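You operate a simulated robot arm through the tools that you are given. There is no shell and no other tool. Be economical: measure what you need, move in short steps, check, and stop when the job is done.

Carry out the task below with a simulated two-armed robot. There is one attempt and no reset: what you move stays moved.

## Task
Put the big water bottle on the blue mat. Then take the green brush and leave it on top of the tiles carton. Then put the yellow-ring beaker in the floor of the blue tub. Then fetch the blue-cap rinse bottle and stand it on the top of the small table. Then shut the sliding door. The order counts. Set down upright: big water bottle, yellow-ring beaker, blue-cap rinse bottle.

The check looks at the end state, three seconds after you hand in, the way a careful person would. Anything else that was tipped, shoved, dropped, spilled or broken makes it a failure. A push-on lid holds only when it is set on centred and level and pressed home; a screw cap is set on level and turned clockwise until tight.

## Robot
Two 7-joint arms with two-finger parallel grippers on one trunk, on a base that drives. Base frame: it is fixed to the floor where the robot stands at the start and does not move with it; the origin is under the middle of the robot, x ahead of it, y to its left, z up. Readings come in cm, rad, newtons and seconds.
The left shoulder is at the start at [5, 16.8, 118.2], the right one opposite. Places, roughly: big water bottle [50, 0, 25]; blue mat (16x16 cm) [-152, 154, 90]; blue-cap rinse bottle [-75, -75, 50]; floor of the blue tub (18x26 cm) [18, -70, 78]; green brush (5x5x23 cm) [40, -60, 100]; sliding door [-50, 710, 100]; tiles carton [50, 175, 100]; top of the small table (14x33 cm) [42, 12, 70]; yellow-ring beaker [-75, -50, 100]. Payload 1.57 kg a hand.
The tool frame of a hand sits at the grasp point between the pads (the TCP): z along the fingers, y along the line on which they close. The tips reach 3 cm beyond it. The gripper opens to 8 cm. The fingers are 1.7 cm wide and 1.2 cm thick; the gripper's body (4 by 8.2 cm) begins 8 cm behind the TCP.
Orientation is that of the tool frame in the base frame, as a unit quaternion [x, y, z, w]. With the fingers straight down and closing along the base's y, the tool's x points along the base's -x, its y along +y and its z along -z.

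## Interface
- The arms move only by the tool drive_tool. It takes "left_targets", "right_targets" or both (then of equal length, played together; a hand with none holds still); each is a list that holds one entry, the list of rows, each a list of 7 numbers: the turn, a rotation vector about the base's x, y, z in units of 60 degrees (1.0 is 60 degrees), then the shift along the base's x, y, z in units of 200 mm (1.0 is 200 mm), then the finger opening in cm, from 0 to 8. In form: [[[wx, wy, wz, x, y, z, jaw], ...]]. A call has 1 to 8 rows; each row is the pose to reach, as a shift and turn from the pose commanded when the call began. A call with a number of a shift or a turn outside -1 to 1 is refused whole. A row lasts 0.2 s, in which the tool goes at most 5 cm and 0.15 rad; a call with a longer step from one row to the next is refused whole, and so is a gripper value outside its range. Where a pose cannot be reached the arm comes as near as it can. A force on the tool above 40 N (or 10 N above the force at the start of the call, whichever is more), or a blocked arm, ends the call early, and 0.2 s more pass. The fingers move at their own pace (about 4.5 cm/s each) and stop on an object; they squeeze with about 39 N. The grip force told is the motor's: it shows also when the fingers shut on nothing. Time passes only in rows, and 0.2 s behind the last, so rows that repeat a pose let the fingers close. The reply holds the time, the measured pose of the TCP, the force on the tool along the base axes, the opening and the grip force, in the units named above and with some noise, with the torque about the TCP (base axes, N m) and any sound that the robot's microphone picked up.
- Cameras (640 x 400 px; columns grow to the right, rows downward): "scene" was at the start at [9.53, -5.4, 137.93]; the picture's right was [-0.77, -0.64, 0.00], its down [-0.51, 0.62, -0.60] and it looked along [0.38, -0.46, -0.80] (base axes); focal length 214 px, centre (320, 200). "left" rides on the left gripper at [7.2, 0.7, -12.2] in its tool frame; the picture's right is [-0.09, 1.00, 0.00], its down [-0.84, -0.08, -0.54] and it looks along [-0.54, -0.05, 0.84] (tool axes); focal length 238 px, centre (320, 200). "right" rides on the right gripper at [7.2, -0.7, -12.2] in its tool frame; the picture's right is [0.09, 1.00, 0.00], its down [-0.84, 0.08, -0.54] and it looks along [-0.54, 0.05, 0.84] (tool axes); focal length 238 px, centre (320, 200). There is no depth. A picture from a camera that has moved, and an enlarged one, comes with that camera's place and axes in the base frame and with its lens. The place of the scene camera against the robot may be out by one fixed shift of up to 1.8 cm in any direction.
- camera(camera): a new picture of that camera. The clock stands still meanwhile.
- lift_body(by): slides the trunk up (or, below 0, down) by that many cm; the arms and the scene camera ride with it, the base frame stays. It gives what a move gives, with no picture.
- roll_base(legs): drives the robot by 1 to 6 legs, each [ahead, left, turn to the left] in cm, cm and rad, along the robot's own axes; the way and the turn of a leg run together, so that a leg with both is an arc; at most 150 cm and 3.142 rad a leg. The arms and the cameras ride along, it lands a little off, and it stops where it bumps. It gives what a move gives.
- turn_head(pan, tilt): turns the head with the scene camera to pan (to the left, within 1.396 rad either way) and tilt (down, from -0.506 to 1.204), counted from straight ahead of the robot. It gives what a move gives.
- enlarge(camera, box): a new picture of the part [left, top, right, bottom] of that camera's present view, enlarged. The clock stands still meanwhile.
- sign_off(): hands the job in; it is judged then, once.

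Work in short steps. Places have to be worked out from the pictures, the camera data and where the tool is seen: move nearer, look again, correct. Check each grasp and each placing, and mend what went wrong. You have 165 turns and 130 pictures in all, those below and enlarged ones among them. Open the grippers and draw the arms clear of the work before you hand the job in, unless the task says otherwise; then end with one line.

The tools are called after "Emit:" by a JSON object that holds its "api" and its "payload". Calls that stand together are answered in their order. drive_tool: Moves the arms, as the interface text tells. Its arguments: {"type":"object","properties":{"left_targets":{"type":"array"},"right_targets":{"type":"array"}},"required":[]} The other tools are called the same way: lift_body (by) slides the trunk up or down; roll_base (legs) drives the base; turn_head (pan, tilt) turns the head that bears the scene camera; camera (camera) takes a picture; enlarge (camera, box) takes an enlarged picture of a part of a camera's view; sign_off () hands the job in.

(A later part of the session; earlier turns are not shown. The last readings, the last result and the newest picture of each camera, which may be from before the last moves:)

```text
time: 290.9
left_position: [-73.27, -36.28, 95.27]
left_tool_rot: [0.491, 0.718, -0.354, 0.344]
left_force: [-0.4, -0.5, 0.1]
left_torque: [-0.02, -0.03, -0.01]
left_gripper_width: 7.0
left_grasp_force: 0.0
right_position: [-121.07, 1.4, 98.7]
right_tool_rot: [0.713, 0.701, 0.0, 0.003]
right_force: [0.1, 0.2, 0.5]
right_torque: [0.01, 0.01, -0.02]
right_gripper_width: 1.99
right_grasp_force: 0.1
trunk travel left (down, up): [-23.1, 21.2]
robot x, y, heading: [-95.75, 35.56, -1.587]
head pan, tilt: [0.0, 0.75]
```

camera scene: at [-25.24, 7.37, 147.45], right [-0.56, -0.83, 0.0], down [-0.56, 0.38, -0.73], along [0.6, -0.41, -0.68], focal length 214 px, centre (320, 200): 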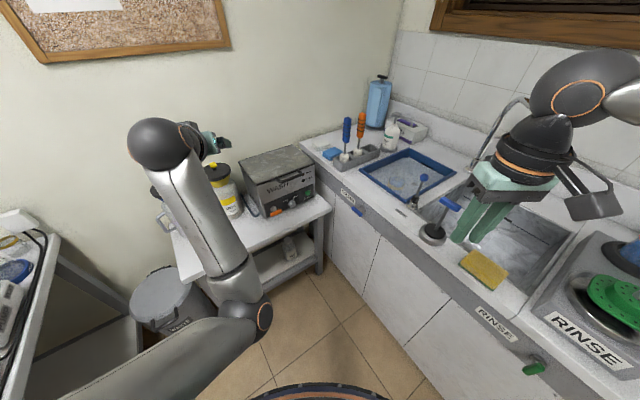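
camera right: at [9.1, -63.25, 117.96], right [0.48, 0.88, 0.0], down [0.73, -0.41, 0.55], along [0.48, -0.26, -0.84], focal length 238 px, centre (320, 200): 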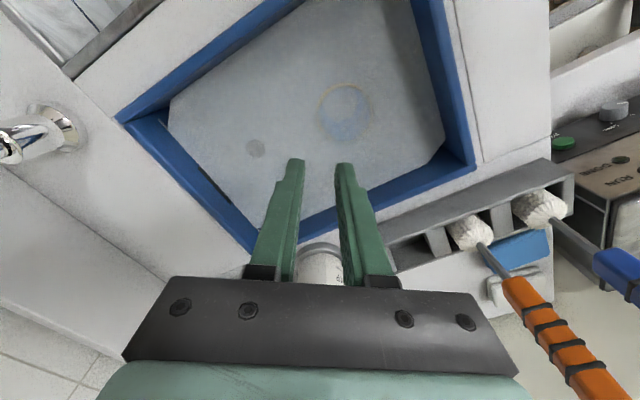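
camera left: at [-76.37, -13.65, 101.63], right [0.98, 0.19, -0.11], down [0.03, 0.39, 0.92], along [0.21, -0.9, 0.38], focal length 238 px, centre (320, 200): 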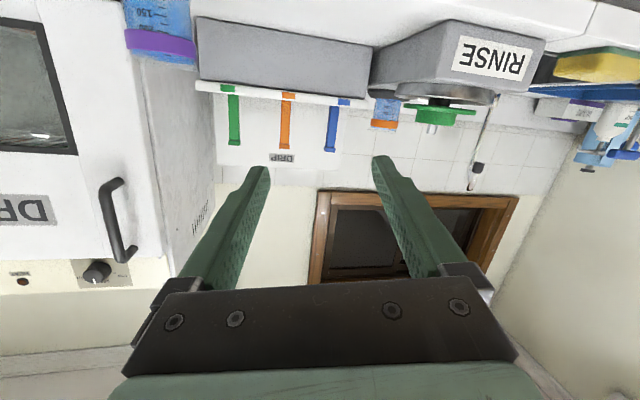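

Works when stretched. I back the base 8 cm for clearance and lower another 19 cm, then 9 more by trunk.

Emit:
{"api": "roll_base", "payload": {"legs": [[-8, 0, 0]]}}

Emit:
{"api": "drive_tool", "payload": {"left_targets": [[[0, 0, 0, 0, 0, -0.14, 7], [0, 0, 0, 0, 0, -0.3, 7], [0, 0, 0, 0, 0, -0.46, 7], [0, 0, 0, 0, 0, -0.62, 7], [0, 0, 0, 0, 0.02, -0.78, 7], [0, 0, 0, 0, 0.04, -0.94, 7]]]}}

Emit:
{"api": "lift_body", "payload": {"by": -14}}

Emit:
{"api": "camera", "payload": {"camera": "left"}}

```text
time: 292.0
left_position: [-73.2, -28.24, 95.28]
left_tool_rot: [0.492, 0.717, -0.355, 0.343]
left_force: [0.2, 0.8, -0.7]
left_torque: [0.03, -0.01, -0.02]
left_gripper_width: 6.99
left_grasp_force: 0.0
right_position: [-120.91, 9.52, 98.66]
right_tool_rot: [0.713, 0.701, 0.0, 0.003]
right_force: [-0.3, 0.6, 0.4]
right_torque: [-0.01, 0.01, -0.01]
right_gripper_width: 2.0
right_grasp_force: 0.1
trunk travel left (down, up): [-23.1, 21.2]
robot x, y, heading: [-95.78, 43.33, -1.586]
head pan, tilt: [0.0, 0.75]
```

```text
time: 293.6
left_position: [-72.78, -28.71, 79.24]
left_tool_rot: [0.483, 0.71, -0.369, 0.356]
left_force: [0.4, -0.2, 0.4]
left_torque: [-0.02, 0.0, 0.0]
left_gripper_width: 7.01
left_grasp_force: 0.1
right_position: [-120.92, 9.46, 98.73]
right_tool_rot: [0.713, 0.701, 0.0, 0.003]
right_force: [0.1, 0.0, 0.0]
right_torque: [-0.03, -0.02, 0.0]
right_gripper_width: 2.0
right_grasp_force: 0.0
trunk travel left (down, up): [-23.1, 21.2]
robot x, y, heading: [-95.52, 44.05, -1.581]
head pan, tilt: [0.0, 0.75]
stopped in row 6 (left hand): the arm was blocked; the commanded pose is now the measured one
```

```text
time: 295.3
left_position: [-72.76, -28.67, 65.26]
left_tool_rot: [0.483, 0.71, -0.368, 0.356]
left_force: [0.4, -0.4, 0.1]
left_torque: [0.01, -0.05, 0.01]
left_gripper_width: 6.99
left_grasp_force: 0.0
right_position: [-120.96, 9.56, 84.74]
right_tool_rot: [0.713, 0.701, 0.0, 0.002]
right_force: [-0.3, 1.0, 0.7]
right_torque: [0.0, -0.05, -0.04]
right_gripper_width: 1.98
right_grasp_force: 0.0
trunk travel left (down, up): [-9.1, 35.2]
robot x, y, heading: [-95.53, 43.83, -1.587]
head pan, tilt: [0.0, 0.75]
```

```text
13 pictures are left
camera left: at [-76.01, -14.92, 64.7], right [0.97, 0.22, -0.1], down [0.08, 0.09, 0.99], along [0.23, -0.97, 0.07], focal length 238 px, centre (320, 200)
```

left: 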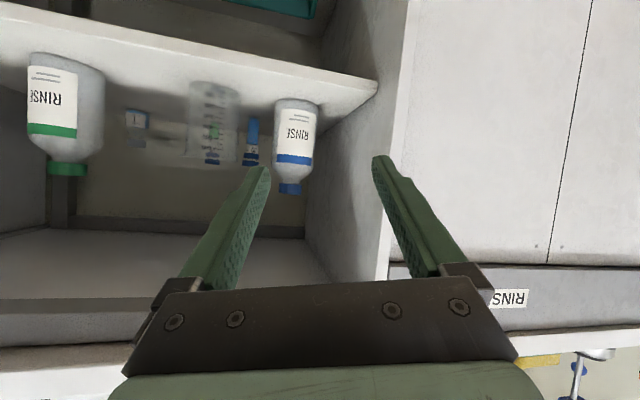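

The blue-striped, blue-capped RINSE bottle is clear: cap at about (-71, -64, 66), same size as the water bottle. Since the counter apron's bottom is near z≈78, I flatten the hand's pitch to about 6° so the wrist stays below it.

Emit:
{"api": "drive_tool", "payload": {"left_targets": [[[-0.09, -0.016, 0, 0, -0.02, 0, 7], [-0.18, -0.032, 0, 0, -0.05, 0, 7], [-0.27, -0.047, 0, 0, -0.08, 0, 7], [-0.36, -0.063, 0, 0, -0.12, 0, 7]]]}}

```text
time: 296.3
left_position: [-72.9, -31.07, 65.12]
left_tool_rot: [0.42, 0.617, -0.478, 0.463]
left_force: [0.0, 0.2, -0.2]
left_torque: [-0.02, -0.01, 0.01]
left_gripper_width: 6.96
left_grasp_force: 0.1
right_position: [-120.9, 9.42, 84.7]
right_tool_rot: [0.713, 0.701, 0.001, 0.002]
right_force: [0.4, 0.4, 0.6]
right_torque: [-0.02, 0.02, -0.02]
right_gripper_width: 1.98
right_grasp_force: 0.1
trunk travel left (down, up): [-9.1, 35.2]
robot x, y, heading: [-95.57, 43.39, -1.588]
head pan, tilt: [0.0, 0.75]
```

Pitch is now 6.5°. I level the roll, raise 1 cm, drive 19 cm in, and look.

Emit:
{"api": "drive_tool", "payload": {"left_targets": [[[0.016, -0.094, -0.011, 0, 0, 0, 7], [0.033, -0.187, -0.022, 0, 0, 0, 7]]]}}

Emit:
{"api": "lift_body", "payload": {"by": 1.0}}

Emit:
{"api": "roll_base", "payload": {"legs": [[19, 1.2, 0]]}}

Emit:
{"api": "camera", "payload": {"camera": "left"}}

```text
time: 296.9
left_position: [-73.1, -31.21, 65.09]
left_tool_rot: [0.48, 0.573, -0.429, 0.507]
left_force: [0.0, 0.6, 0.2]
left_torque: [0.02, -0.03, -0.02]
left_gripper_width: 7.0
left_grasp_force: 0.1
right_position: [-121.0, 9.34, 84.81]
right_tool_rot: [0.713, 0.701, 0.001, 0.002]
right_force: [0.3, 0.0, 0.3]
right_torque: [0.02, 0.0, 0.02]
right_gripper_width: 1.99
right_grasp_force: 0.1
trunk travel left (down, up): [-9.1, 35.2]
robot x, y, heading: [-95.56, 43.58, -1.586]
head pan, tilt: [0.0, 0.75]
```

```text
time: 297.4
left_position: [-72.89, -31.08, 66.01]
left_tool_rot: [0.48, 0.572, -0.431, 0.507]
left_force: [0.4, 0.8, 0.0]
left_torque: [-0.01, -0.05, -0.02]
left_gripper_width: 6.99
left_grasp_force: 0.0
right_position: [-121.05, 9.49, 85.63]
right_tool_rot: [0.713, 0.701, 0.001, 0.001]
right_force: [0.0, -0.3, 0.4]
right_torque: [0.03, -0.01, 0.01]
right_gripper_width: 1.99
right_grasp_force: 0.1
trunk travel left (down, up): [-10.1, 34.2]
robot x, y, heading: [-95.51, 43.7, -1.589]
head pan, tilt: [0.0, 0.75]
```

```text
time: 299.0
left_position: [-72.03, -50.1, 66.08]
left_tool_rot: [0.48, 0.572, -0.43, 0.508]
left_force: [-0.5, 0.4, -0.6]
left_torque: [0.0, 0.03, 0.0]
left_gripper_width: 6.98
left_grasp_force: 0.1
right_position: [-120.18, -9.61, 85.74]
right_tool_rot: [0.713, 0.701, 0.0, 0.002]
right_force: [-0.8, -0.7, 0.1]
right_torque: [0.01, 0.02, 0.0]
right_gripper_width: 2.01
right_grasp_force: 0.0
trunk travel left (down, up): [-10.1, 34.2]
robot x, y, heading: [-94.43, 24.53, -1.586]
head pan, tilt: [0.0, 0.75]
```

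```text
12 pictures are left
camera left: at [-73.62, -37.37, 60.34], right [0.98, 0.16, 0.09], down [-0.15, 0.42, 0.89], along [0.11, -0.89, 0.44], focal length 238 px, centre (320, 200)
```

left: 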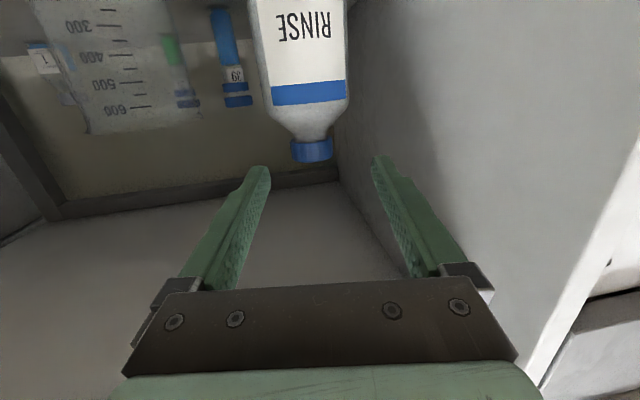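

Cap centre ≈ (-71, -61, 66.3), in line with the hand. I drive the last 10 cm, with a small sidestep, and check.

Emit:
{"api": "roll_base", "payload": {"legs": [[9.8, 0.95, 0]]}}

Emit:
{"api": "camera", "payload": {"camera": "left"}}

```text
time: 300.1
left_position: [-71.2, -59.97, 66.11]
left_tool_rot: [0.479, 0.573, -0.429, 0.508]
left_force: [-1.1, -0.3, -1.0]
left_torque: [-0.02, 0.01, -0.01]
left_gripper_width: 7.02
left_grasp_force: 0.1
right_position: [-119.29, -19.57, 85.67]
right_tool_rot: [0.713, 0.701, -0.001, 0.003]
right_force: [-0.2, 0.1, 0.5]
right_torque: [0.01, -0.01, 0.0]
right_gripper_width: 2.01
right_grasp_force: 0.1
trunk travel left (down, up): [-10.1, 34.2]
robot x, y, heading: [-94.03, 14.53, -1.588]
head pan, tilt: [0.0, 0.75]
```

```text
11 pictures are left
camera left: at [-72.83, -47.17, 60.36], right [0.98, 0.16, 0.09], down [-0.15, 0.42, 0.89], along [0.11, -0.89, 0.44], focal length 238 px, centre (320, 200)
```

left: 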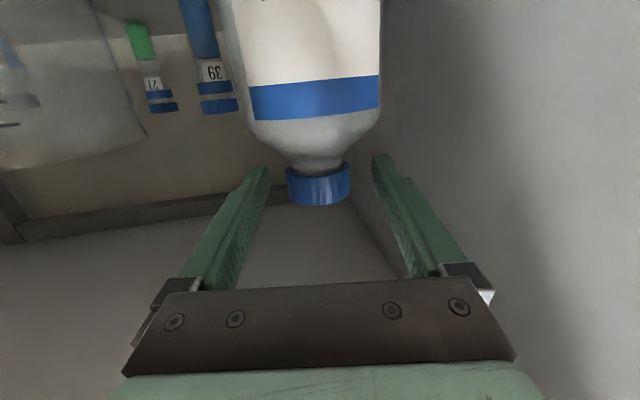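

The cap is still ~4 cm beyond the TCP: centre (-70.7, -64, 67.4). Raise 1.3 cm, advance 3 cm, and close.

Emit:
{"api": "lift_body", "payload": {"by": 1.3}}

Emit:
{"api": "roll_base", "payload": {"legs": [[3.1, 0.4, 0]]}}

Emit:
{"api": "drive_tool", "payload": {"left_targets": [[[0, 0, 0, 0, 0, 0, 5.5], [0, 0, 0, 0, 0, 0, 4.5], [0, 0, 0, 0, 0, 0, 3], [0, 0, 0, 0, 0, 0, 3]]]}}

Emit:
{"api": "camera", "payload": {"camera": "left"}}

```text
time: 300.8
left_position: [-71.28, -60.12, 67.46]
left_tool_rot: [0.479, 0.572, -0.429, 0.508]
left_force: [0.2, -0.4, -0.5]
left_torque: [0.04, -0.02, 0.0]
left_gripper_width: 6.99
left_grasp_force: 0.1
right_position: [-119.33, -19.41, 87.11]
right_tool_rot: [0.713, 0.701, 0.001, 0.002]
right_force: [0.0, 0.2, 0.6]
right_torque: [-0.03, -0.01, 0.0]
right_gripper_width: 2.0
right_grasp_force: 0.1
trunk travel left (down, up): [-11.4, 32.9]
robot x, y, heading: [-94.27, 14.74, -1.587]
head pan, tilt: [0.0, 0.75]
```

```text
time: 301.6
left_position: [-70.95, -63.16, 67.49]
left_tool_rot: [0.479, 0.573, -0.429, 0.508]
left_force: [0.0, -0.1, 0.3]
left_torque: [0.01, 0.0, 0.0]
left_gripper_width: 7.01
left_grasp_force: 0.0
right_position: [-118.98, -22.61, 86.91]
right_tool_rot: [0.713, 0.701, 0.0, 0.002]
right_force: [0.1, -0.2, -0.3]
right_torque: [-0.02, 0.02, 0.01]
right_gripper_width: 2.0
right_grasp_force: 0.0
trunk travel left (down, up): [-11.4, 32.9]
robot x, y, heading: [-93.39, 11.52, -1.587]
head pan, tilt: [0.0, 0.75]
```

```text
time: 302.6
left_position: [-70.97, -63.15, 67.32]
left_tool_rot: [0.48, 0.572, -0.43, 0.508]
left_force: [-0.8, -0.7, 0.2]
left_torque: [-0.03, -0.06, 0.01]
left_gripper_width: 4.41
left_grasp_force: 29.9
right_position: [-118.95, -22.73, 86.98]
right_tool_rot: [0.713, 0.701, -0.001, 0.002]
right_force: [-0.5, 1.0, 0.7]
right_torque: [-0.05, -0.03, 0.02]
right_gripper_width: 1.96
right_grasp_force: 0.2
trunk travel left (down, up): [-11.4, 32.9]
robot x, y, heading: [-93.73, 11.26, -1.589]
head pan, tilt: [0.0, 0.75]
```

```text
10 pictures are left
camera left: at [-72.48, -50.29, 61.69], right [0.98, 0.16, 0.09], down [-0.15, 0.42, 0.89], along [0.11, -0.89, 0.44], focal length 238 px, centre (320, 200)
```

left: 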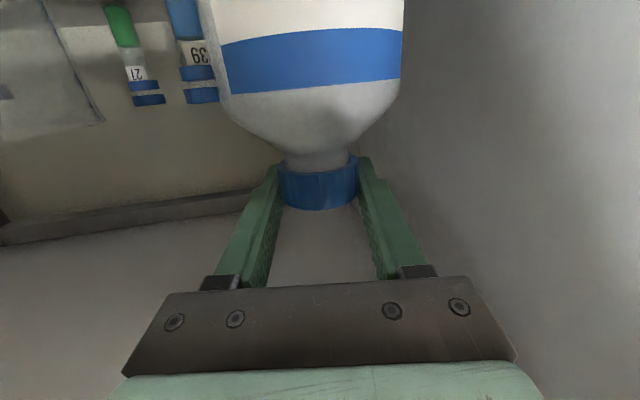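

Gripped at 4.4 cm. Lift 1.6 cm (limited by the apron) and pull straight out.

Emit:
{"api": "lift_body", "payload": {"by": 1.6}}

Emit:
{"api": "roll_base", "payload": {"legs": [[-35, 0, 0]]}}

Emit:
{"api": "lift_body", "payload": {"by": 18}}

Emit:
{"api": "turn_head", "payload": {"pan": 0.2, "tilt": 0.75}}

Emit:
{"api": "camera", "payload": {"camera": "scene"}}

```text
time: 303.2
left_position: [-70.93, -63.14, 68.85]
left_tool_rot: [0.48, 0.573, -0.429, 0.507]
left_force: [-0.2, -0.1, -5.2]
left_torque: [-0.02, -0.01, 0.01]
left_gripper_width: 4.4
left_grasp_force: 38.9
right_position: [-118.88, -22.63, 88.65]
right_tool_rot: [0.713, 0.701, 0.001, 0.003]
right_force: [-0.5, 0.0, -0.4]
right_torque: [-0.02, 0.02, -0.01]
right_gripper_width: 2.0
right_grasp_force: 0.1
trunk travel left (down, up): [-13.0, 31.3]
robot x, y, heading: [-93.44, 11.02, -1.589]
head pan, tilt: [0.0, 0.75]
```

```text
time: 305.5
left_position: [-70.32, -27.88, 68.93]
left_tool_rot: [0.48, 0.573, -0.429, 0.508]
left_force: [-0.7, 0.1, -4.8]
left_torque: [0.0, 0.04, -0.02]
left_gripper_width: 4.39
left_grasp_force: 39.5
right_position: [-118.27, 12.67, 88.54]
right_tool_rot: [0.713, 0.701, 0.0, 0.002]
right_force: [-0.7, 0.0, 0.2]
right_torque: [-0.02, -0.03, -0.01]
right_gripper_width: 1.99
right_grasp_force: 0.1
trunk travel left (down, up): [-13.0, 31.3]
robot x, y, heading: [-92.9, 46.81, -1.59]
head pan, tilt: [0.0, 0.75]
```

```text
time: 307.5
left_position: [-70.35, -27.91, 86.85]
left_tool_rot: [0.48, 0.573, -0.429, 0.508]
left_force: [-0.6, -0.9, -4.8]
left_torque: [-0.06, -0.02, 0.01]
left_gripper_width: 4.42
left_grasp_force: 39.8
right_position: [-118.3, 12.68, 106.6]
right_tool_rot: [0.714, 0.701, 0.001, 0.003]
right_force: [-1.1, 0.0, 0.2]
right_torque: [-0.01, 0.02, 0.0]
right_gripper_width: 2.02
right_grasp_force: 0.1
trunk travel left (down, up): [-31.0, 13.3]
robot x, y, heading: [-93.15, 46.56, -1.592]
head pan, tilt: [0.0, 0.75]
```

```text
time: 308.2
left_position: [-70.35, -27.88, 86.9]
left_tool_rot: [0.479, 0.573, -0.429, 0.508]
left_force: [0.2, -0.4, -4.6]
left_torque: [-0.03, -0.03, 0.0]
left_gripper_width: 4.38
left_grasp_force: 38.8
right_position: [-118.33, 12.63, 106.5]
right_tool_rot: [0.713, 0.701, 0.001, 0.002]
right_force: [0.6, -0.7, 0.0]
right_torque: [0.0, 0.01, -0.03]
right_gripper_width: 1.99
right_grasp_force: 0.0
trunk travel left (down, up): [-31.0, 13.3]
robot x, y, heading: [-92.77, 46.53, -1.588]
head pan, tilt: [0.201, 0.75]
```

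```text
9 pictures are left
camera scene: at [-90.68, 34.93, 135.34], right [-0.98, -0.18, 0.0], down [-0.12, 0.67, -0.73], along [0.13, -0.72, -0.68], focal length 214 px, centre (320, 200)
```

scene: 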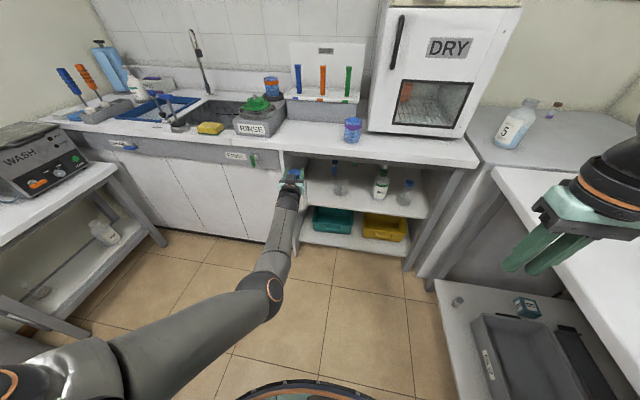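

Bottle secured. I raise it, then swing round in stages to face the small table, keeping clear of the bench corner and counter.

Emit:
{"api": "lift_body", "payload": {"by": 12}}

Emit:
{"api": "roll_base", "payload": {"legs": [[0, 0, 0.688], [23.5, -18.7, 0], [0, 0, 0.7], [46.4, -2.5, 0]]}}

Emit:
{"api": "turn_head", "payload": {"pan": 0.2, "tilt": 0.75}}

Emit:
{"api": "camera", "payload": {"camera": "scene"}}

```text
time: 309.8
left_position: [-70.37, -27.91, 98.84]
left_tool_rot: [0.48, 0.573, -0.429, 0.507]
left_force: [0.3, 0.1, -5.3]
left_torque: [-0.02, -0.04, -0.01]
left_gripper_width: 4.38
left_grasp_force: 38.8
right_position: [-118.36, 12.66, 118.49]
right_tool_rot: [0.713, 0.701, 0.001, 0.002]
right_force: [0.1, 1.0, -0.1]
right_torque: [0.0, -0.07, 0.01]
right_gripper_width: 1.98
right_grasp_force: 0.0
trunk travel left (down, up): [-43.0, 1.3]
robot x, y, heading: [-92.89, 47.24, -1.585]
head pan, tilt: [0.201, 0.75]
```

```text
time: 318.1
left_position: [29.88, 12.91, 98.84]
left_tool_rot: [0.004, 0.747, -0.007, 0.665]
left_force: [-0.3, -0.9, -5.1]
left_torque: [-0.01, -0.03, 0.03]
left_gripper_width: 4.37
left_grasp_force: 39.2
right_position: [-19.05, -26.58, 118.57]
right_tool_rot: [0.103, 0.995, 0.002, 0.002]
right_force: [0.2, -0.1, 0.0]
right_torque: [-0.01, 0.03, 0.0]
right_gripper_width: 2.0
right_grasp_force: 0.0
trunk travel left (down, up): [-43.0, 1.3]
robot x, y, heading: [-47.8, 4.86, -0.204]
head pan, tilt: [0.201, 0.75]
```

```text
time: 318.7
left_position: [29.76, 12.89, 98.87]
left_tool_rot: [0.004, 0.747, -0.007, 0.664]
left_force: [-0.1, -0.1, -3.6]
left_torque: [0.02, -0.01, -0.01]
left_gripper_width: 4.39
left_grasp_force: 39.5
right_position: [-19.03, -26.55, 118.69]
right_tool_rot: [0.102, 0.995, 0.002, 0.002]
right_force: [0.6, 0.0, 1.0]
right_torque: [0.0, 0.04, -0.03]
right_gripper_width: 1.99
right_grasp_force: 0.0
trunk travel left (down, up): [-43.0, 1.3]
robot x, y, heading: [-47.76, 4.78, -0.206]
head pan, tilt: [0.201, 0.75]
```

```text
8 pictures are left
camera scene: at [-34.73, 4.15, 147.34], right [-0.01, -1.0, 0.0], down [-0.68, 0.0, -0.73], along [0.73, 0.0, -0.68], focal length 214 px, centre (320, 200)
```

scene: 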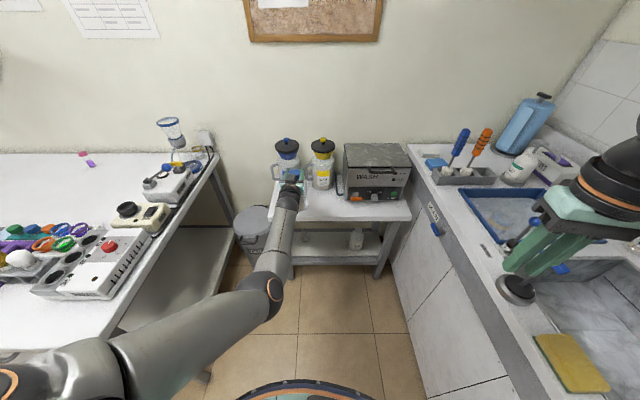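

The table strip in front of the jugs (x 35–54) is free at y≈12. I drive 11.7 cm forward in x, then lower 9 cm.

Emit:
{"api": "roll_base", "payload": {"legs": [[11.5, 2.0, 0]]}}

Emit:
{"api": "lift_body", "payload": {"by": -9}}

Emit:
{"api": "enlarge", "payload": {"camera": "scene", "box": [220, 100, 420, 225]}}

```text
time: 319.9
left_position: [41.44, 12.58, 98.92]
left_tool_rot: [0.005, 0.748, -0.008, 0.664]
left_force: [0.1, -1.3, -5.2]
left_torque: [-0.01, 0.01, -0.04]
left_gripper_width: 4.38
left_grasp_force: 38.9
right_position: [-7.47, -26.99, 118.56]
right_tool_rot: [0.104, 0.995, 0.001, 0.001]
right_force: [0.9, 0.1, 0.2]
right_torque: [-0.03, 0.0, -0.03]
right_gripper_width: 1.99
right_grasp_force: 0.1
trunk travel left (down, up): [-43.0, 1.3]
robot x, y, heading: [-36.27, 4.22, -0.202]
head pan, tilt: [0.201, 0.75]
```

```text
time: 321.2
left_position: [41.38, 12.56, 89.98]
left_tool_rot: [0.005, 0.747, -0.008, 0.664]
left_force: [-1.1, -0.2, -5.2]
left_torque: [0.01, 0.04, 0.02]
left_gripper_width: 4.36
left_grasp_force: 39.1
right_position: [-7.44, -27.06, 109.63]
right_tool_rot: [0.103, 0.995, 0.002, 0.001]
right_force: [0.1, -0.3, 1.0]
right_torque: [0.01, -0.01, 0.01]
right_gripper_width: 1.99
right_grasp_force: 0.0
trunk travel left (down, up): [-34.0, 10.3]
robot x, y, heading: [-36.41, 4.27, -0.204]
head pan, tilt: [0.201, 0.75]
```

```text
3.20 times, centred on (320, 162) of scene
camera zoom: at [-23.19, 3.78, 138.35], right [-0.01, -1.0, 0.0], down [-0.68, 0.0, -0.73], along [0.73, 0.0, -0.68], focal length 686 px, centre (320, 320)
```

zoom: 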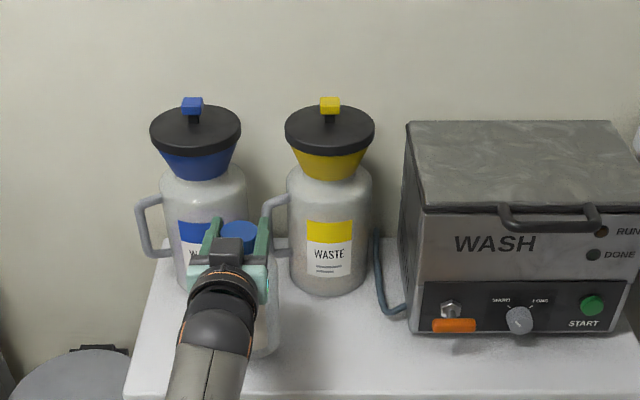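

Clear of the jugs. Lower in small steps to contact.

Emit:
{"api": "lift_body", "payload": {"by": -1.5}}

Emit:
{"api": "lift_body", "payload": {"by": -0.7}}

Emit:
{"api": "lift_body", "payload": {"by": -0.6}}

```text
time: 321.8
left_position: [41.37, 12.54, 88.34]
left_tool_rot: [0.005, 0.747, -0.008, 0.665]
left_force: [0.3, -0.4, -5.5]
left_torque: [0.0, 0.01, 0.0]
left_gripper_width: 4.36
left_grasp_force: 39.9
right_position: [-7.55, -27.0, 108.13]
right_tool_rot: [0.103, 0.995, 0.001, 0.002]
right_force: [0.2, 0.1, 0.6]
right_torque: [-0.01, 0.01, 0.02]
right_gripper_width: 2.01
right_grasp_force: 0.1
trunk travel left (down, up): [-32.5, 11.8]
robot x, y, heading: [-36.28, 4.57, -0.206]
head pan, tilt: [0.201, 0.75]
```

```text
time: 322.4
left_position: [41.28, 12.63, 87.7]
left_tool_rot: [0.004, 0.747, -0.007, 0.665]
left_force: [0.1, 0.2, -5.2]
left_torque: [0.03, -0.01, -0.02]
left_gripper_width: 4.39
left_grasp_force: 39.0
right_position: [-7.38, -26.95, 107.43]
right_tool_rot: [0.103, 0.995, 0.001, 0.001]
right_force: [0.6, 1.3, 0.7]
right_torque: [0.03, 0.01, 0.02]
right_gripper_width: 2.0
right_grasp_force: 0.2
trunk travel left (down, up): [-31.8, 12.5]
robot x, y, heading: [-36.29, 4.01, -0.208]
head pan, tilt: [0.201, 0.75]
```

```text
time: 322.9
left_position: [41.2, 12.61, 87.5]
left_tool_rot: [0.005, 0.745, -0.007, 0.667]
left_force: [0.0, 0.8, 4.4]
left_torque: [0.18, 0.37, -0.02]
left_gripper_width: 4.38
left_grasp_force: 38.9
right_position: [-7.41, -27.07, 106.86]
right_tool_rot: [0.103, 0.995, 0.002, 0.002]
right_force: [1.1, -0.4, -0.4]
right_torque: [0.02, 0.02, -0.01]
right_gripper_width: 2.0
right_grasp_force: 0.0
trunk travel left (down, up): [-31.2, 13.1]
robot x, y, heading: [-36.02, 4.39, -0.208]
head pan, tilt: [0.201, 0.75]
```

Contact. Open and back straight out in -x.

Emit:
{"api": "drive_tool", "payload": {"left_targets": [[[0, 0, 0, 0, 0, 0, 5], [0, 0, 0, 0, 0, 0, 6.5], [0, 0, 0, 0, 0, 0, 8], [0, 0, 0, 0, 0, 0, 8]]]}}

Emit:
{"api": "camera", "payload": {"camera": "left"}}

```text
time: 323.9
left_position: [41.4, 12.52, 87.19]
left_tool_rot: [0.005, 0.748, -0.008, 0.664]
left_force: [-0.3, -0.3, -0.2]
left_torque: [0.03, 0.0, 0.01]
left_gripper_width: 7.99
left_grasp_force: 0.0
right_position: [-7.48, -27.06, 106.79]
right_tool_rot: [0.102, 0.995, 0.001, 0.001]
right_force: [0.3, -0.5, 0.4]
right_torque: [0.01, 0.02, -0.05]
right_gripper_width: 2.0
right_grasp_force: 0.0
trunk travel left (down, up): [-31.2, 13.1]
robot x, y, heading: [-36.25, 4.32, -0.212]
head pan, tilt: [0.201, 0.75]
```

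```text
6 pictures are left
camera left: at [28.43, 13.43, 81.45], right [0.03, 1.0, 0.09], down [-0.44, -0.07, 0.89], along [0.9, -0.06, 0.44], focal length 238 px, centre (320, 200)
```

left: 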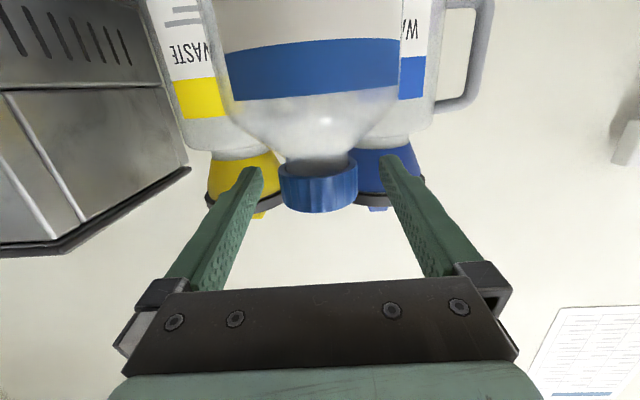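

Released upright and clear. I back out 58 cm, raise, turn to face down the corridor and look at the door.

Emit:
{"api": "roll_base", "payload": {"legs": [[-56.8, -12.0, 0]]}}

Emit:
{"api": "lift_body", "payload": {"by": 12}}

Emit:
{"api": "roll_base", "payload": {"legs": [[0, 0, 1.78], [145, -10, 0]]}}

Emit:
{"api": "turn_head", "payload": {"pan": 0.0, "tilt": 0.15}}

Emit:
{"api": "camera", "payload": {"camera": "scene"}}

```text
time: 327.2
left_position: [-16.54, 12.36, 87.15]
left_tool_rot: [0.005, 0.746, -0.007, 0.666]
left_force: [-0.3, -0.4, 0.2]
left_torque: [0.0, -0.01, 0.01]
left_gripper_width: 8.0
left_grasp_force: 0.1
right_position: [-65.57, -27.27, 106.81]
right_tool_rot: [0.103, 0.995, 0.002, 0.002]
right_force: [-0.6, 0.3, 0.1]
right_torque: [0.0, 0.02, 0.03]
right_gripper_width: 1.97
right_grasp_force: 0.0
trunk travel left (down, up): [-31.2, 13.1]
robot x, y, heading: [-94.2, 4.25, -0.208]
head pan, tilt: [0.201, 0.75]
```

```text
time: 328.7
left_position: [-16.59, 12.38, 99.27]
left_tool_rot: [0.004, 0.747, -0.007, 0.664]
left_force: [0.8, -0.2, -1.0]
left_torque: [0.01, 0.02, -0.01]
left_gripper_width: 8.0
left_grasp_force: 0.0
right_position: [-65.26, -27.2, 118.75]
right_tool_rot: [0.102, 0.995, 0.001, 0.001]
right_force: [0.7, -0.5, 0.0]
right_torque: [0.02, 0.0, 0.01]
right_gripper_width: 2.01
right_grasp_force: 0.1
trunk travel left (down, up): [-43.2, 1.1]
robot x, y, heading: [-94.3, 4.22, -0.203]
head pan, tilt: [0.201, 0.75]
```

```text
time: 340.1
left_position: [-105.25, 222.09, 99.17]
left_tool_rot: [0.573, -0.479, -0.508, -0.429]
left_force: [-0.5, 0.7, 0.2]
left_torque: [0.02, 0.0, 0.01]
left_gripper_width: 8.0
left_grasp_force: 0.1
right_position: [-57.13, 181.68, 118.81]
right_tool_rot: [-0.702, 0.712, 0.002, 0.0]
right_force: [0.1, 0.0, 0.1]
right_torque: [0.0, 0.02, 0.02]
right_gripper_width: 2.01
right_grasp_force: 0.0
trunk travel left (down, up): [-43.2, 1.1]
robot x, y, heading: [-82.33, 147.38, 1.558]
head pan, tilt: [0.201, 0.75]
```

```text
time: 341.1
left_position: [-105.3, 222.28, 99.16]
left_tool_rot: [0.573, -0.479, -0.508, -0.428]
left_force: [-0.5, 0.2, 0.2]
left_torque: [0.0, 0.01, -0.01]
left_gripper_width: 8.0
left_grasp_force: 0.0
right_position: [-57.14, 181.73, 118.79]
right_tool_rot: [-0.702, 0.712, 0.002, 0.0]
right_force: [-0.2, -0.1, -0.3]
right_torque: [0.06, -0.01, -0.01]
right_gripper_width: 1.98
right_grasp_force: 0.0
trunk travel left (down, up): [-43.2, 1.1]
robot x, y, heading: [-82.68, 147.64, 1.553]
head pan, tilt: [0.0, 0.15]
```

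```text
5 pictures are left
camera scene: at [-81.45, 161.04, 152.98], right [1.0, -0.01, 0.0], down [0.0, -0.15, -0.99], along [0.01, 0.99, -0.15], focal length 214 px, centre (320, 200)
```

scene: 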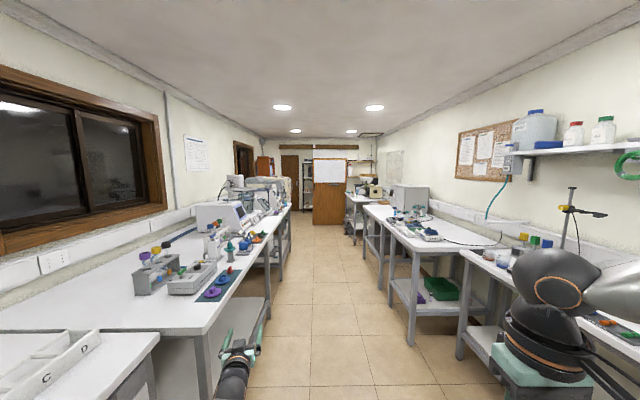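

The sliding door seems to be the brown panel hanging on a rail at the far end, with the opening at its left. I zoom in to understand it.

Emit:
{"api": "enlarge", "payload": {"camera": "scene", "box": [255, 130, 375, 235]}}

```text
3.81 times, centred on (315, 182) of scene
camera zoom: at [-81.45, 161.04, 152.98], right [1.0, -0.01, 0.0], down [0.0, -0.15, -0.99], along [0.01, 0.99, -0.15], focal length 817 px, centre (339, 267)
```

zoom: 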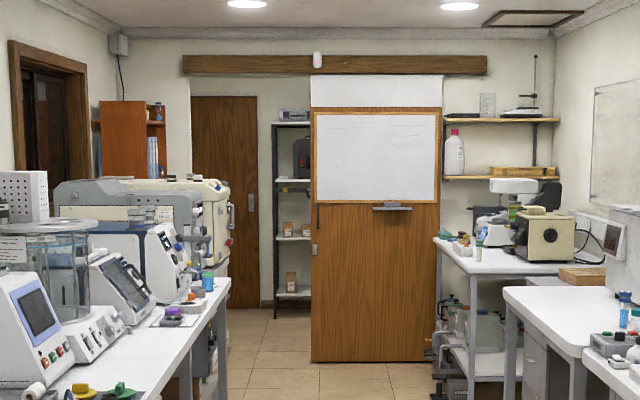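

The brown panel (x≈-95…-4) on the rail must slide left (-x) by about 87 cm to cover the opening; it has a dark bar handle near its left edge (x≈-92, z≈103). I drive up the corridor to y≈557.

Emit:
{"api": "roll_base", "payload": {"legs": [[140, -2, 0], [140, -2, 0], [130, -1, 0]]}}

Emit:
{"api": "turn_head", "payload": {"pan": 0.0, "tilt": 0.25}}

Emit:
{"api": "camera", "payload": {"camera": "scene"}}

```text
time: 360.8
left_position: [-97.48, 631.8, 99.14]
left_tool_rot: [0.575, -0.477, -0.509, -0.427]
left_force: [-0.5, -0.6, 0.1]
left_torque: [-0.02, 0.01, 0.02]
left_gripper_width: 8.01
left_grasp_force: 0.1
right_position: [-48.98, 591.8, 118.79]
right_tool_rot: [-0.705, 0.71, 0.003, 0.0]
right_force: [0.0, 0.0, 0.2]
right_torque: [0.01, -0.01, -0.02]
right_gripper_width: 2.02
right_grasp_force: 0.1
trunk travel left (down, up): [-43.2, 1.1]
robot x, y, heading: [-73.83, 557.44, 1.564]
head pan, tilt: [0.0, 0.15]
```

```text
time: 361.5
left_position: [-97.5, 631.84, 99.08]
left_tool_rot: [0.575, -0.477, -0.51, -0.427]
left_force: [-0.5, -0.7, 0.8]
left_torque: [0.0, 0.01, 0.02]
left_gripper_width: 7.99
left_grasp_force: 0.1
right_position: [-48.9, 591.74, 118.85]
right_tool_rot: [-0.705, 0.709, 0.002, -0.001]
right_force: [0.4, 0.8, 0.3]
right_torque: [-0.01, 0.01, 0.01]
right_gripper_width: 2.01
right_grasp_force: 0.0
trunk travel left (down, up): [-43.2, 1.1]
robot x, y, heading: [-74.17, 557.24, 1.565]
head pan, tilt: [0.0, 0.25]
```

```text
3 pictures are left
camera scene: at [-73.16, 570.97, 152.07], right [1.0, -0.01, 0.0], down [0.0, -0.25, -0.97], along [0.01, 0.97, -0.25], focal length 214 px, centre (320, 200)
```

scene: 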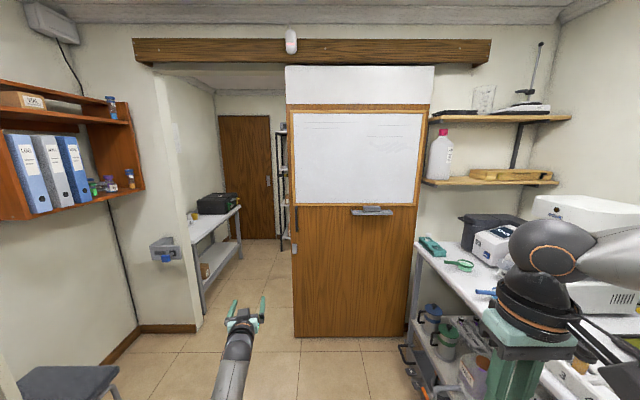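

I zoom on the handle area of the door.

Emit:
{"api": "enlarge", "payload": {"camera": "scene", "box": [262, 180, 342, 260]}}

```text
5.00 times, centred on (302, 220) of scene
camera zoom: at [-73.16, 570.97, 152.07], right [1.0, -0.01, 0.0], down [0.0, -0.25, -0.97], along [0.01, 0.97, -0.25], focal length 1072 px, centre (410, 100)
```

zoom: 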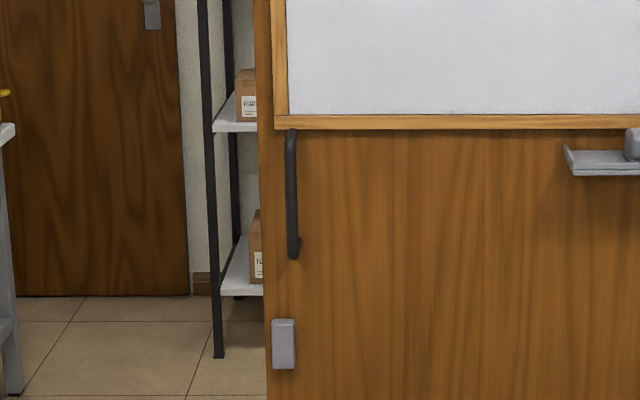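

A standing bar handle: x≈-87.6, z 94–113. I'll straddle the bar with the open fingers and push it in -x. Drive so the TCP is about 10 cm in front of the door.

Emit:
{"api": "roll_base", "payload": {"legs": [[63, -9.7, 0]]}}

Emit:
{"api": "lift_body", "payload": {"by": 1}}

Emit:
{"api": "camera", "payload": {"camera": "left"}}

```text
time: 365.1
left_position: [-87.15, 694.42, 99.19]
left_tool_rot: [0.574, -0.478, -0.509, -0.428]
left_force: [0.3, -0.5, 0.5]
left_torque: [0.01, -0.03, -0.02]
left_gripper_width: 8.02
left_grasp_force: 0.0
right_position: [-38.7, 654.35, 118.77]
right_tool_rot: [-0.704, 0.71, 0.002, -0.001]
right_force: [-0.2, 0.5, 0.0]
right_torque: [-0.01, -0.03, 0.02]
right_gripper_width: 1.98
right_grasp_force: 0.0
trunk travel left (down, up): [-43.2, 1.1]
robot x, y, heading: [-63.74, 620.02, 1.563]
head pan, tilt: [0.0, 0.25]
```

```text
time: 365.6
left_position: [-87.04, 694.54, 100.04]
left_tool_rot: [0.575, -0.477, -0.509, -0.427]
left_force: [-0.8, 0.7, 0.5]
left_torque: [-0.03, 0.02, 0.04]
left_gripper_width: 8.0
left_grasp_force: 0.1
right_position: [-38.67, 654.27, 119.82]
right_tool_rot: [-0.704, 0.71, 0.002, -0.001]
right_force: [0.0, -0.7, 0.8]
right_torque: [0.0, -0.02, -0.02]
right_gripper_width: 1.99
right_grasp_force: 0.1
trunk travel left (down, up): [-44.2, 0.1]
robot x, y, heading: [-64.15, 620.33, 1.56]
head pan, tilt: [0.0, 0.25]
```

```text
1 pictures are left
camera left: at [-85.41, 681.61, 94.45], right [-0.98, -0.17, 0.09], down [0.15, -0.42, 0.89], along [-0.11, 0.89, 0.44], focal length 238 px, centre (320, 200)
```

left: 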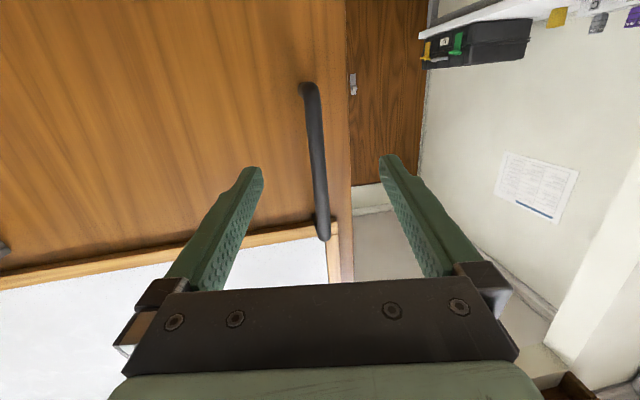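

The bar is between the fingers, at y≈708. I advance 12 cm (tips just short of the door) and narrow the fingers around the bar.

Emit:
{"api": "roll_base", "payload": {"legs": [[6, 1.4, 0], [6, 0.4, 0]]}}

Emit:
{"api": "drive_tool", "payload": {"left_targets": [[[0, 0, 0, 0, 0, 0, 6], [0, 0, 0, 0, 0, 0, 4], [0, 0, 0, 0, 0, 0, 3], [0, 0, 0, 0, 0, 0, 3]]]}}

```text
time: 367.3
left_position: [-88.51, 706.2, 100.09]
left_tool_rot: [0.573, -0.479, -0.509, -0.428]
left_force: [-0.2, -0.1, -0.1]
left_torque: [0.0, 0.05, 0.01]
left_gripper_width: 7.97
left_grasp_force: 0.1
right_position: [-40.44, 666.06, 119.71]
right_tool_rot: [-0.704, 0.71, 0.002, 0.0]
right_force: [0.0, 0.4, -0.3]
right_torque: [0.0, 0.02, 0.02]
right_gripper_width: 1.99
right_grasp_force: 0.0
trunk travel left (down, up): [-44.2, 0.1]
robot x, y, heading: [-65.83, 631.78, 1.563]
head pan, tilt: [0.0, 0.25]
stopped in leg 2: the force on the tool passed its limit at 152 N (the readings are from after the stop); the commanded pose is now the measured one
```

```text
time: 368.3
left_position: [-88.55, 706.26, 99.98]
left_tool_rot: [0.573, -0.48, -0.508, -0.428]
left_force: [0.6, 0.3, 0.0]
left_torque: [0.02, 0.0, 0.02]
left_gripper_width: 3.01
left_grasp_force: 0.0
right_position: [-40.43, 666.06, 119.77]
right_tool_rot: [-0.704, 0.71, 0.001, 0.0]
right_force: [-0.7, 0.5, 0.5]
right_torque: [0.01, 0.0, -0.02]
right_gripper_width: 2.01
right_grasp_force: 0.0
trunk travel left (down, up): [-44.2, 0.1]
robot x, y, heading: [-65.42, 631.56, 1.562]
head pan, tilt: [0.0, 0.25]
```

The tips touched the door, so I back off 0.7 cm and check by closing on the bar.

Emit:
{"api": "roll_base", "payload": {"legs": [[-0.8, 0, 0]]}}

Emit:
{"api": "drive_tool", "payload": {"left_targets": [[[0, 0, 0, 0, 0, 0, 2], [0, 0, 0, 0, 0, 0, 1], [0, 0, 0, 0, 0, 0, 0], [0, 0, 0, 0, 0, 0, 0]]]}}

```text
time: 369.0
left_position: [-88.59, 705.47, 100.07]
left_tool_rot: [0.574, -0.48, -0.508, -0.428]
left_force: [0.0, -0.3, 0.2]
left_torque: [-0.01, 0.03, 0.05]
left_gripper_width: 3.01
left_grasp_force: 0.0
right_position: [-40.47, 665.28, 119.7]
right_tool_rot: [-0.704, 0.71, 0.002, -0.001]
right_force: [-0.5, 0.8, 0.4]
right_torque: [0.03, 0.0, 0.01]
right_gripper_width: 2.0
right_grasp_force: 0.0
trunk travel left (down, up): [-44.2, 0.1]
robot x, y, heading: [-65.37, 630.76, 1.563]
head pan, tilt: [0.0, 0.25]
```

```text
time: 370.0
left_position: [-88.7, 705.31, 100.11]
left_tool_rot: [0.574, -0.479, -0.509, -0.427]
left_force: [-4.9, 1.8, 0.2]
left_torque: [-0.24, 0.2, -0.04]
left_gripper_width: 1.57
left_grasp_force: 31.3
right_position: [-40.51, 665.43, 119.73]
right_tool_rot: [-0.705, 0.709, 0.0, 0.0]
right_force: [0.3, -0.1, 0.7]
right_torque: [-0.04, -0.01, -0.02]
right_gripper_width: 2.0
right_grasp_force: 0.1
trunk travel left (down, up): [-44.2, 0.1]
robot x, y, heading: [-65.67, 631.22, 1.565]
head pan, tilt: [0.0, 0.25]
```

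The bar is in the grip (1.6 cm). I loosen to 2.6 cm and drive left in portions.

Emit:
{"api": "drive_tool", "payload": {"left_targets": [[[0, 0, 0, 0, 0, 0, 2.6], [0, 0, 0, 0, 0, 0, 2.6]]]}}

Emit:
{"api": "roll_base", "payload": {"legs": [[-0.1, 20, 0]]}}

```text
time: 370.6
left_position: [-88.6, 705.47, 100.07]
left_tool_rot: [0.574, -0.479, -0.508, -0.428]
left_force: [-1.1, -0.8, 0.8]
left_torque: [-0.02, 0.0, -0.01]
left_gripper_width: 2.6
left_grasp_force: 0.0
right_position: [-40.41, 665.34, 119.77]
right_tool_rot: [-0.704, 0.711, 0.003, 0.0]
right_force: [0.3, 0.2, -0.5]
right_torque: [0.02, -0.02, 0.03]
right_gripper_width: 2.02
right_grasp_force: 0.1
trunk travel left (down, up): [-44.2, 0.1]
robot x, y, heading: [-65.53, 631.21, 1.563]
head pan, tilt: [0.0, 0.25]
```

```text
time: 371.9
left_position: [-91.73, 705.76, 100.1]
left_tool_rot: [0.569, -0.486, -0.502, -0.434]
left_force: [4.3, 1.0, 0.1]
left_torque: [0.05, 0.05, 0.04]
left_gripper_width: 3.02
left_grasp_force: 2.4
right_position: [-45.03, 665.3, 119.72]
right_tool_rot: [-0.703, 0.711, 0.002, -0.001]
right_force: [0.2, 1.1, -0.2]
right_torque: [0.02, 0.02, -0.02]
right_gripper_width: 2.01
right_grasp_force: 0.0
trunk travel left (down, up): [-44.2, 0.1]
robot x, y, heading: [-70.22, 630.97, 1.561]
head pan, tilt: [0.0, 0.25]
stopped in leg 1: the force on the tool passed its limit at 43 N (the readings are from after the stop); the commanded pose is now the measured one
```

The door moved but the push peaked at 43 N. I try shorter legs for gentler acceleration.

Emit:
{"api": "roll_base", "payload": {"legs": [[0, 3, 0], [0, 3, 0], [0, 3, 0], [0, 3, 0], [0, 3, 0], [0, 3, 0]]}}

```text
time: 375.6
left_position: [-109.95, 705.96, 100.05]
left_tool_rot: [0.569, -0.485, -0.502, -0.434]
left_force: [2.9, 1.2, -0.9]
left_torque: [-0.03, 0.04, 0.06]
left_gripper_width: 2.89
left_grasp_force: 1.7
right_position: [-63.05, 665.49, 119.72]
right_tool_rot: [-0.703, 0.712, 0.002, 0.0]
right_force: [-0.2, -0.2, 0.2]
right_torque: [0.01, -0.01, 0.0]
right_gripper_width: 2.01
right_grasp_force: 0.0
trunk travel left (down, up): [-44.2, 0.1]
robot x, y, heading: [-87.81, 631.09, 1.561]
head pan, tilt: [0.0, 0.25]
```

Works well. Repeat.

Emit:
{"api": "roll_base", "payload": {"legs": [[-0.1, 3.5, 0], [0, 3.5, 0], [-0.1, 3.5, 0], [0, 3.5, 0], [-0.1, 3.5, 0], [0, 3.5, 0]]}}

Emit:
{"api": "roll_base", "payload": {"legs": [[-0.1, 3.5, 0], [0, 3.5, 0], [-0.1, 3.5, 0], [0, 3.5, 0], [-0.1, 3.5, 0], [0, 3.5, 0]]}}

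Emit:
{"api": "roll_base", "payload": {"legs": [[-0.1, 3.5, 0], [0, 3.5, 0], [-0.1, 3.5, 0], [0, 3.5, 0], [-0.1, 3.0, 0]]}}

```text
time: 379.5
left_position: [-131.01, 705.84, 100.11]
left_tool_rot: [0.569, -0.485, -0.503, -0.434]
left_force: [5.1, 0.7, -0.6]
left_torque: [-0.09, 0.05, 0.11]
left_gripper_width: 3.07
left_grasp_force: 2.6
right_position: [-83.95, 665.51, 119.68]
right_tool_rot: [-0.702, 0.712, 0.002, -0.001]
right_force: [0.2, -0.5, -0.4]
right_torque: [-0.01, 0.01, 0.01]
right_gripper_width: 2.0
right_grasp_force: 0.2
trunk travel left (down, up): [-44.2, 0.1]
robot x, y, heading: [-109.08, 631.02, 1.555]
head pan, tilt: [0.0, 0.25]
```

```text
time: 383.5
left_position: [-151.73, 705.82, 100.07]
left_tool_rot: [0.569, -0.485, -0.502, -0.434]
left_force: [4.7, 0.7, -0.8]
left_torque: [-0.07, 0.06, 0.03]
left_gripper_width: 3.05
left_grasp_force: 2.4
right_position: [-104.82, 665.48, 119.67]
right_tool_rot: [-0.703, 0.711, 0.001, -0.001]
right_force: [0.2, 0.4, 0.3]
right_torque: [-0.01, 0.0, -0.03]
right_gripper_width: 2.0
right_grasp_force: 0.0
trunk travel left (down, up): [-44.2, 0.1]
robot x, y, heading: [-129.79, 630.94, 1.557]
head pan, tilt: [0.0, 0.25]
```

```text
time: 385.2
left_position: [-158.49, 706.04, 100.05]
left_tool_rot: [0.569, -0.484, -0.504, -0.434]
left_force: [0.4, 0.2, -1.0]
left_torque: [0.01, 0.03, 0.02]
left_gripper_width: 2.67
left_grasp_force: 0.2
right_position: [-111.67, 666.11, 119.77]
right_tool_rot: [-0.705, 0.709, 0.001, -0.001]
right_force: [-0.2, -0.1, -0.3]
right_torque: [-0.01, 0.0, 0.01]
right_gripper_width: 1.98
right_grasp_force: 0.0
trunk travel left (down, up): [-44.2, 0.1]
robot x, y, heading: [-136.55, 631.68, 1.563]
head pan, tilt: [0.0, 0.25]
stopped in leg 2: the robot was blocked; the commanded pose is now the measured one
```

The base bumped something on the left (a stool, likely), at x=-136.6. I ease off 1 cm and finish pushing with the arm in slow steps.

Emit:
{"api": "roll_base", "payload": {"legs": [[0, -1.0, 0]]}}

Emit:
{"api": "drive_tool", "payload": {"left_targets": [[[0, 0, 0, -0.05, 0, 0, 2.6], [0, 0, 0, -0.1, 0, 0, 2.6], [0, 0, 0, -0.16, 0, 0, 2.6], [0, 0, 0, -0.22, 0, 0, 2.6], [0, 0, 0, -0.28, 0, 0, 2.6], [0, 0, 0, -0.34, 0, 0, 2.6], [0, 0, 0, -0.4, 0, 0, 2.6], [0, 0, 0, -0.46, 0, 0, 2.6]]]}}

```text
time: 386.0
left_position: [-157.51, 706.04, 100.13]
left_tool_rot: [0.57, -0.484, -0.504, -0.433]
left_force: [0.4, 0.3, 0.4]
left_torque: [0.03, 0.02, -0.02]
left_gripper_width: 2.6
left_grasp_force: 0.0
right_position: [-110.67, 666.0, 119.82]
right_tool_rot: [-0.705, 0.709, 0.001, -0.001]
right_force: [0.7, 0.1, 0.0]
right_torque: [-0.01, 0.0, 0.0]
right_gripper_width: 1.99
right_grasp_force: 0.1
trunk travel left (down, up): [-44.2, 0.1]
robot x, y, heading: [-135.96, 631.35, 1.572]
head pan, tilt: [0.0, 0.25]
```

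```text
time: 387.8
left_position: [-167.2, 706.03, 100.05]
left_tool_rot: [0.571, -0.482, -0.505, -0.431]
left_force: [-0.4, -0.3, -0.4]
left_torque: [0.03, 0.04, -0.05]
left_gripper_width: 2.72
left_grasp_force: 0.5
right_position: [-110.76, 666.13, 119.57]
right_tool_rot: [-0.706, 0.708, 0.001, -0.001]
right_force: [-0.7, 0.0, -0.2]
right_torque: [-0.01, -0.01, -0.01]
right_gripper_width: 2.01
right_grasp_force: 0.0
trunk travel left (down, up): [-44.2, 0.1]
robot x, y, heading: [-135.47, 631.44, 1.567]
head pan, tilt: [0.0, 0.25]
```

The arm pushes smoothly. Continue until the door stops.

Emit:
{"api": "drive_tool", "payload": {"left_targets": [[[0, 0, 0, -0.05, 0, 0, 2.6], [0, 0, 0, -0.1, 0, 0, 2.6], [0, 0, 0, -0.16, 0, 0, 2.6], [0, 0, 0, -0.22, 0, 0, 2.6], [0, 0, 0, -0.28, 0, 0, 2.6], [0, 0, 0, -0.34, 0, 0, 2.6], [0, 0, 0, -0.4, 0, 0, 2.6], [0, 0, 0, -0.46, 0, 0, 2.6]]]}}

Emit:
{"api": "drive_tool", "payload": {"left_targets": [[[0, 0, 0, -0.05, 0, 0, 2.6], [0, 0, 0, -0.1, 0, 0, 2.6], [0, 0, 0, -0.15, 0, 0, 2.6], [0, 0, 0, -0.2, 0, 0, 2.6]]]}}

```text
time: 389.6
left_position: [-175.16, 706.08, 100.2]
left_tool_rot: [0.567, -0.487, -0.502, -0.436]
left_force: [22.6, -5.7, -2.2]
left_torque: [0.12, 0.23, 0.14]
left_gripper_width: 4.44
left_grasp_force: 10.2
right_position: [-110.51, 666.11, 119.7]
right_tool_rot: [-0.706, 0.708, 0.002, -0.002]
right_force: [0.1, 0.1, 0.4]
right_torque: [0.0, 0.0, -0.02]
right_gripper_width: 2.01
right_grasp_force: 0.0
trunk travel left (down, up): [-44.2, 0.1]
robot x, y, heading: [-135.99, 631.36, 1.564]
head pan, tilt: [0.0, 0.25]
```

```text
time: 390.2
left_position: [-175.26, 706.39, 100.17]
left_tool_rot: [0.562, -0.49, -0.498, -0.443]
left_force: [22.3, -3.0, 1.8]
left_torque: [0.25, 0.27, 0.3]
left_gripper_width: 4.57
left_grasp_force: 10.5
right_position: [-110.3, 665.76, 119.73]
right_tool_rot: [-0.705, 0.709, 0.002, 0.0]
right_force: [-0.1, 0.6, -0.7]
right_torque: [0.02, 0.01, 0.06]
right_gripper_width: 2.01
right_grasp_force: 0.0
trunk travel left (down, up): [-44.2, 0.1]
robot x, y, heading: [-135.82, 631.42, 1.565]
head pan, tilt: [0.0, 0.25]
stopped in row 2 (left hand): the force on the tool passed its limit at 42 N (the readings are from after the stop); the commanded pose is now the measured one
```

The door is against its stop (42 N with no motion; handle moved ~86 cm). I relieve, open the fingers, and back off.

Emit:
{"api": "drive_tool", "payload": {"left_targets": [[[0, 0, 0, 0.04, 0, 0, 4], [0, 0, 0, 0.08, 0, 0, 6], [0, 0, 0, 0.08, 0, 0, 6], [0, 0, 0, 0.08, 0, 0, 6]]]}}

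Emit:
{"api": "roll_base", "payload": {"legs": [[-10, -0.5, 0], [-25, -12, 0]]}}

Emit:
{"api": "turn_head", "payload": {"pan": 0.35, "tilt": 0.35}}

Emit:
{"api": "camera", "payload": {"camera": "scene"}}

```text
time: 391.2
left_position: [-174.78, 706.39, 99.88]
left_tool_rot: [0.567, -0.488, -0.498, -0.438]
left_force: [0.6, 0.2, 0.1]
left_torque: [0.0, 0.01, -0.01]
left_gripper_width: 6.02
left_grasp_force: 0.0
right_position: [-110.76, 665.92, 119.68]
right_tool_rot: [-0.705, 0.709, 0.001, 0.0]
right_force: [-0.1, -0.3, -0.2]
right_torque: [0.0, 0.0, 0.01]
right_gripper_width: 2.01
right_grasp_force: 0.2
trunk travel left (down, up): [-44.2, 0.1]
robot x, y, heading: [-135.66, 631.66, 1.565]
head pan, tilt: [0.0, 0.25]
```

```text
time: 391.9
left_position: [-174.64, 706.2, 99.86]
left_tool_rot: [0.567, -0.487, -0.499, -0.439]
left_force: [-0.4, -0.8, 0.5]
left_torque: [0.01, 0.0, 0.0]
left_gripper_width: 5.98
left_grasp_force: 0.0
right_position: [-110.53, 665.9, 119.68]
right_tool_rot: [-0.705, 0.709, 0.001, -0.001]
right_force: [-0.8, 0.3, 0.4]
right_torque: [-0.01, -0.01, 0.01]
right_gripper_width: 2.0
right_grasp_force: 0.0
trunk travel left (down, up): [-44.2, 0.1]
robot x, y, heading: [-135.56, 631.96, 1.561]
head pan, tilt: [0.0, 0.25]
stopped in leg 1: the robot was blocked; the commanded pose is now the measured one
```

```text
time: 392.7
left_position: [-174.61, 706.18, 100.0]
left_tool_rot: [0.567, -0.487, -0.499, -0.438]
left_force: [-0.2, 0.4, 0.0]
left_torque: [0.03, 0.0, -0.02]
left_gripper_width: 6.02
left_grasp_force: 0.1
right_position: [-110.61, 665.9, 119.77]
right_tool_rot: [-0.705, 0.709, 0.002, -0.001]
right_force: [0.1, 0.3, 0.3]
right_torque: [0.01, 0.02, 0.01]
right_gripper_width: 1.98
right_grasp_force: 0.1
trunk travel left (down, up): [-44.2, 0.1]
robot x, y, heading: [-135.77, 631.55, 1.567]
head pan, tilt: [0.351, 0.351]
```

```text
0 pictures are left
camera scene: at [-138.03, 644.49, 152.12], right [0.94, 0.34, 0.0], down [0.12, -0.32, -0.94], along [-0.32, 0.88, -0.34], focal length 214 px, centre (320, 200)
```

scene: 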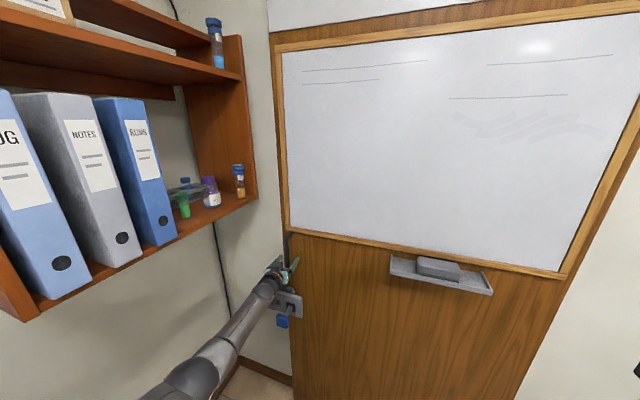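

The door is shut. The base is blocked behind, so I withdraw the hand from the handle with the arm instead.

Emit:
{"api": "drive_tool", "payload": {"left_targets": [[[0, 0, 0, 0.005, -0.06, 0, 6], [0, 0, 0, 0.015, -0.14, 0, 6], [0, 0, 0, 0.025, -0.22, 0, 6], [0, 0, 0, 0.035, -0.3, 0, 6], [0, 0, 0, 0.045, -0.38, 0, 6], [0, 0, 0, 0.055, -0.46, 0, 6]]]}}

```text
time: 394.1
left_position: [-173.63, 697.1, 99.93]
left_tool_rot: [0.567, -0.487, -0.499, -0.438]
left_force: [0.5, -0.6, -0.6]
left_torque: [0.0, -0.02, -0.03]
left_gripper_width: 6.01
left_grasp_force: 0.1
right_position: [-110.67, 665.88, 119.74]
right_tool_rot: [-0.705, 0.709, 0.001, -0.001]
right_force: [1.1, -0.2, 0.1]
right_torque: [-0.02, 0.03, 0.02]
right_gripper_width: 1.99
right_grasp_force: 0.1
trunk travel left (down, up): [-44.2, 0.1]
robot x, y, heading: [-135.91, 631.44, 1.57]
head pan, tilt: [0.351, 0.351]
```

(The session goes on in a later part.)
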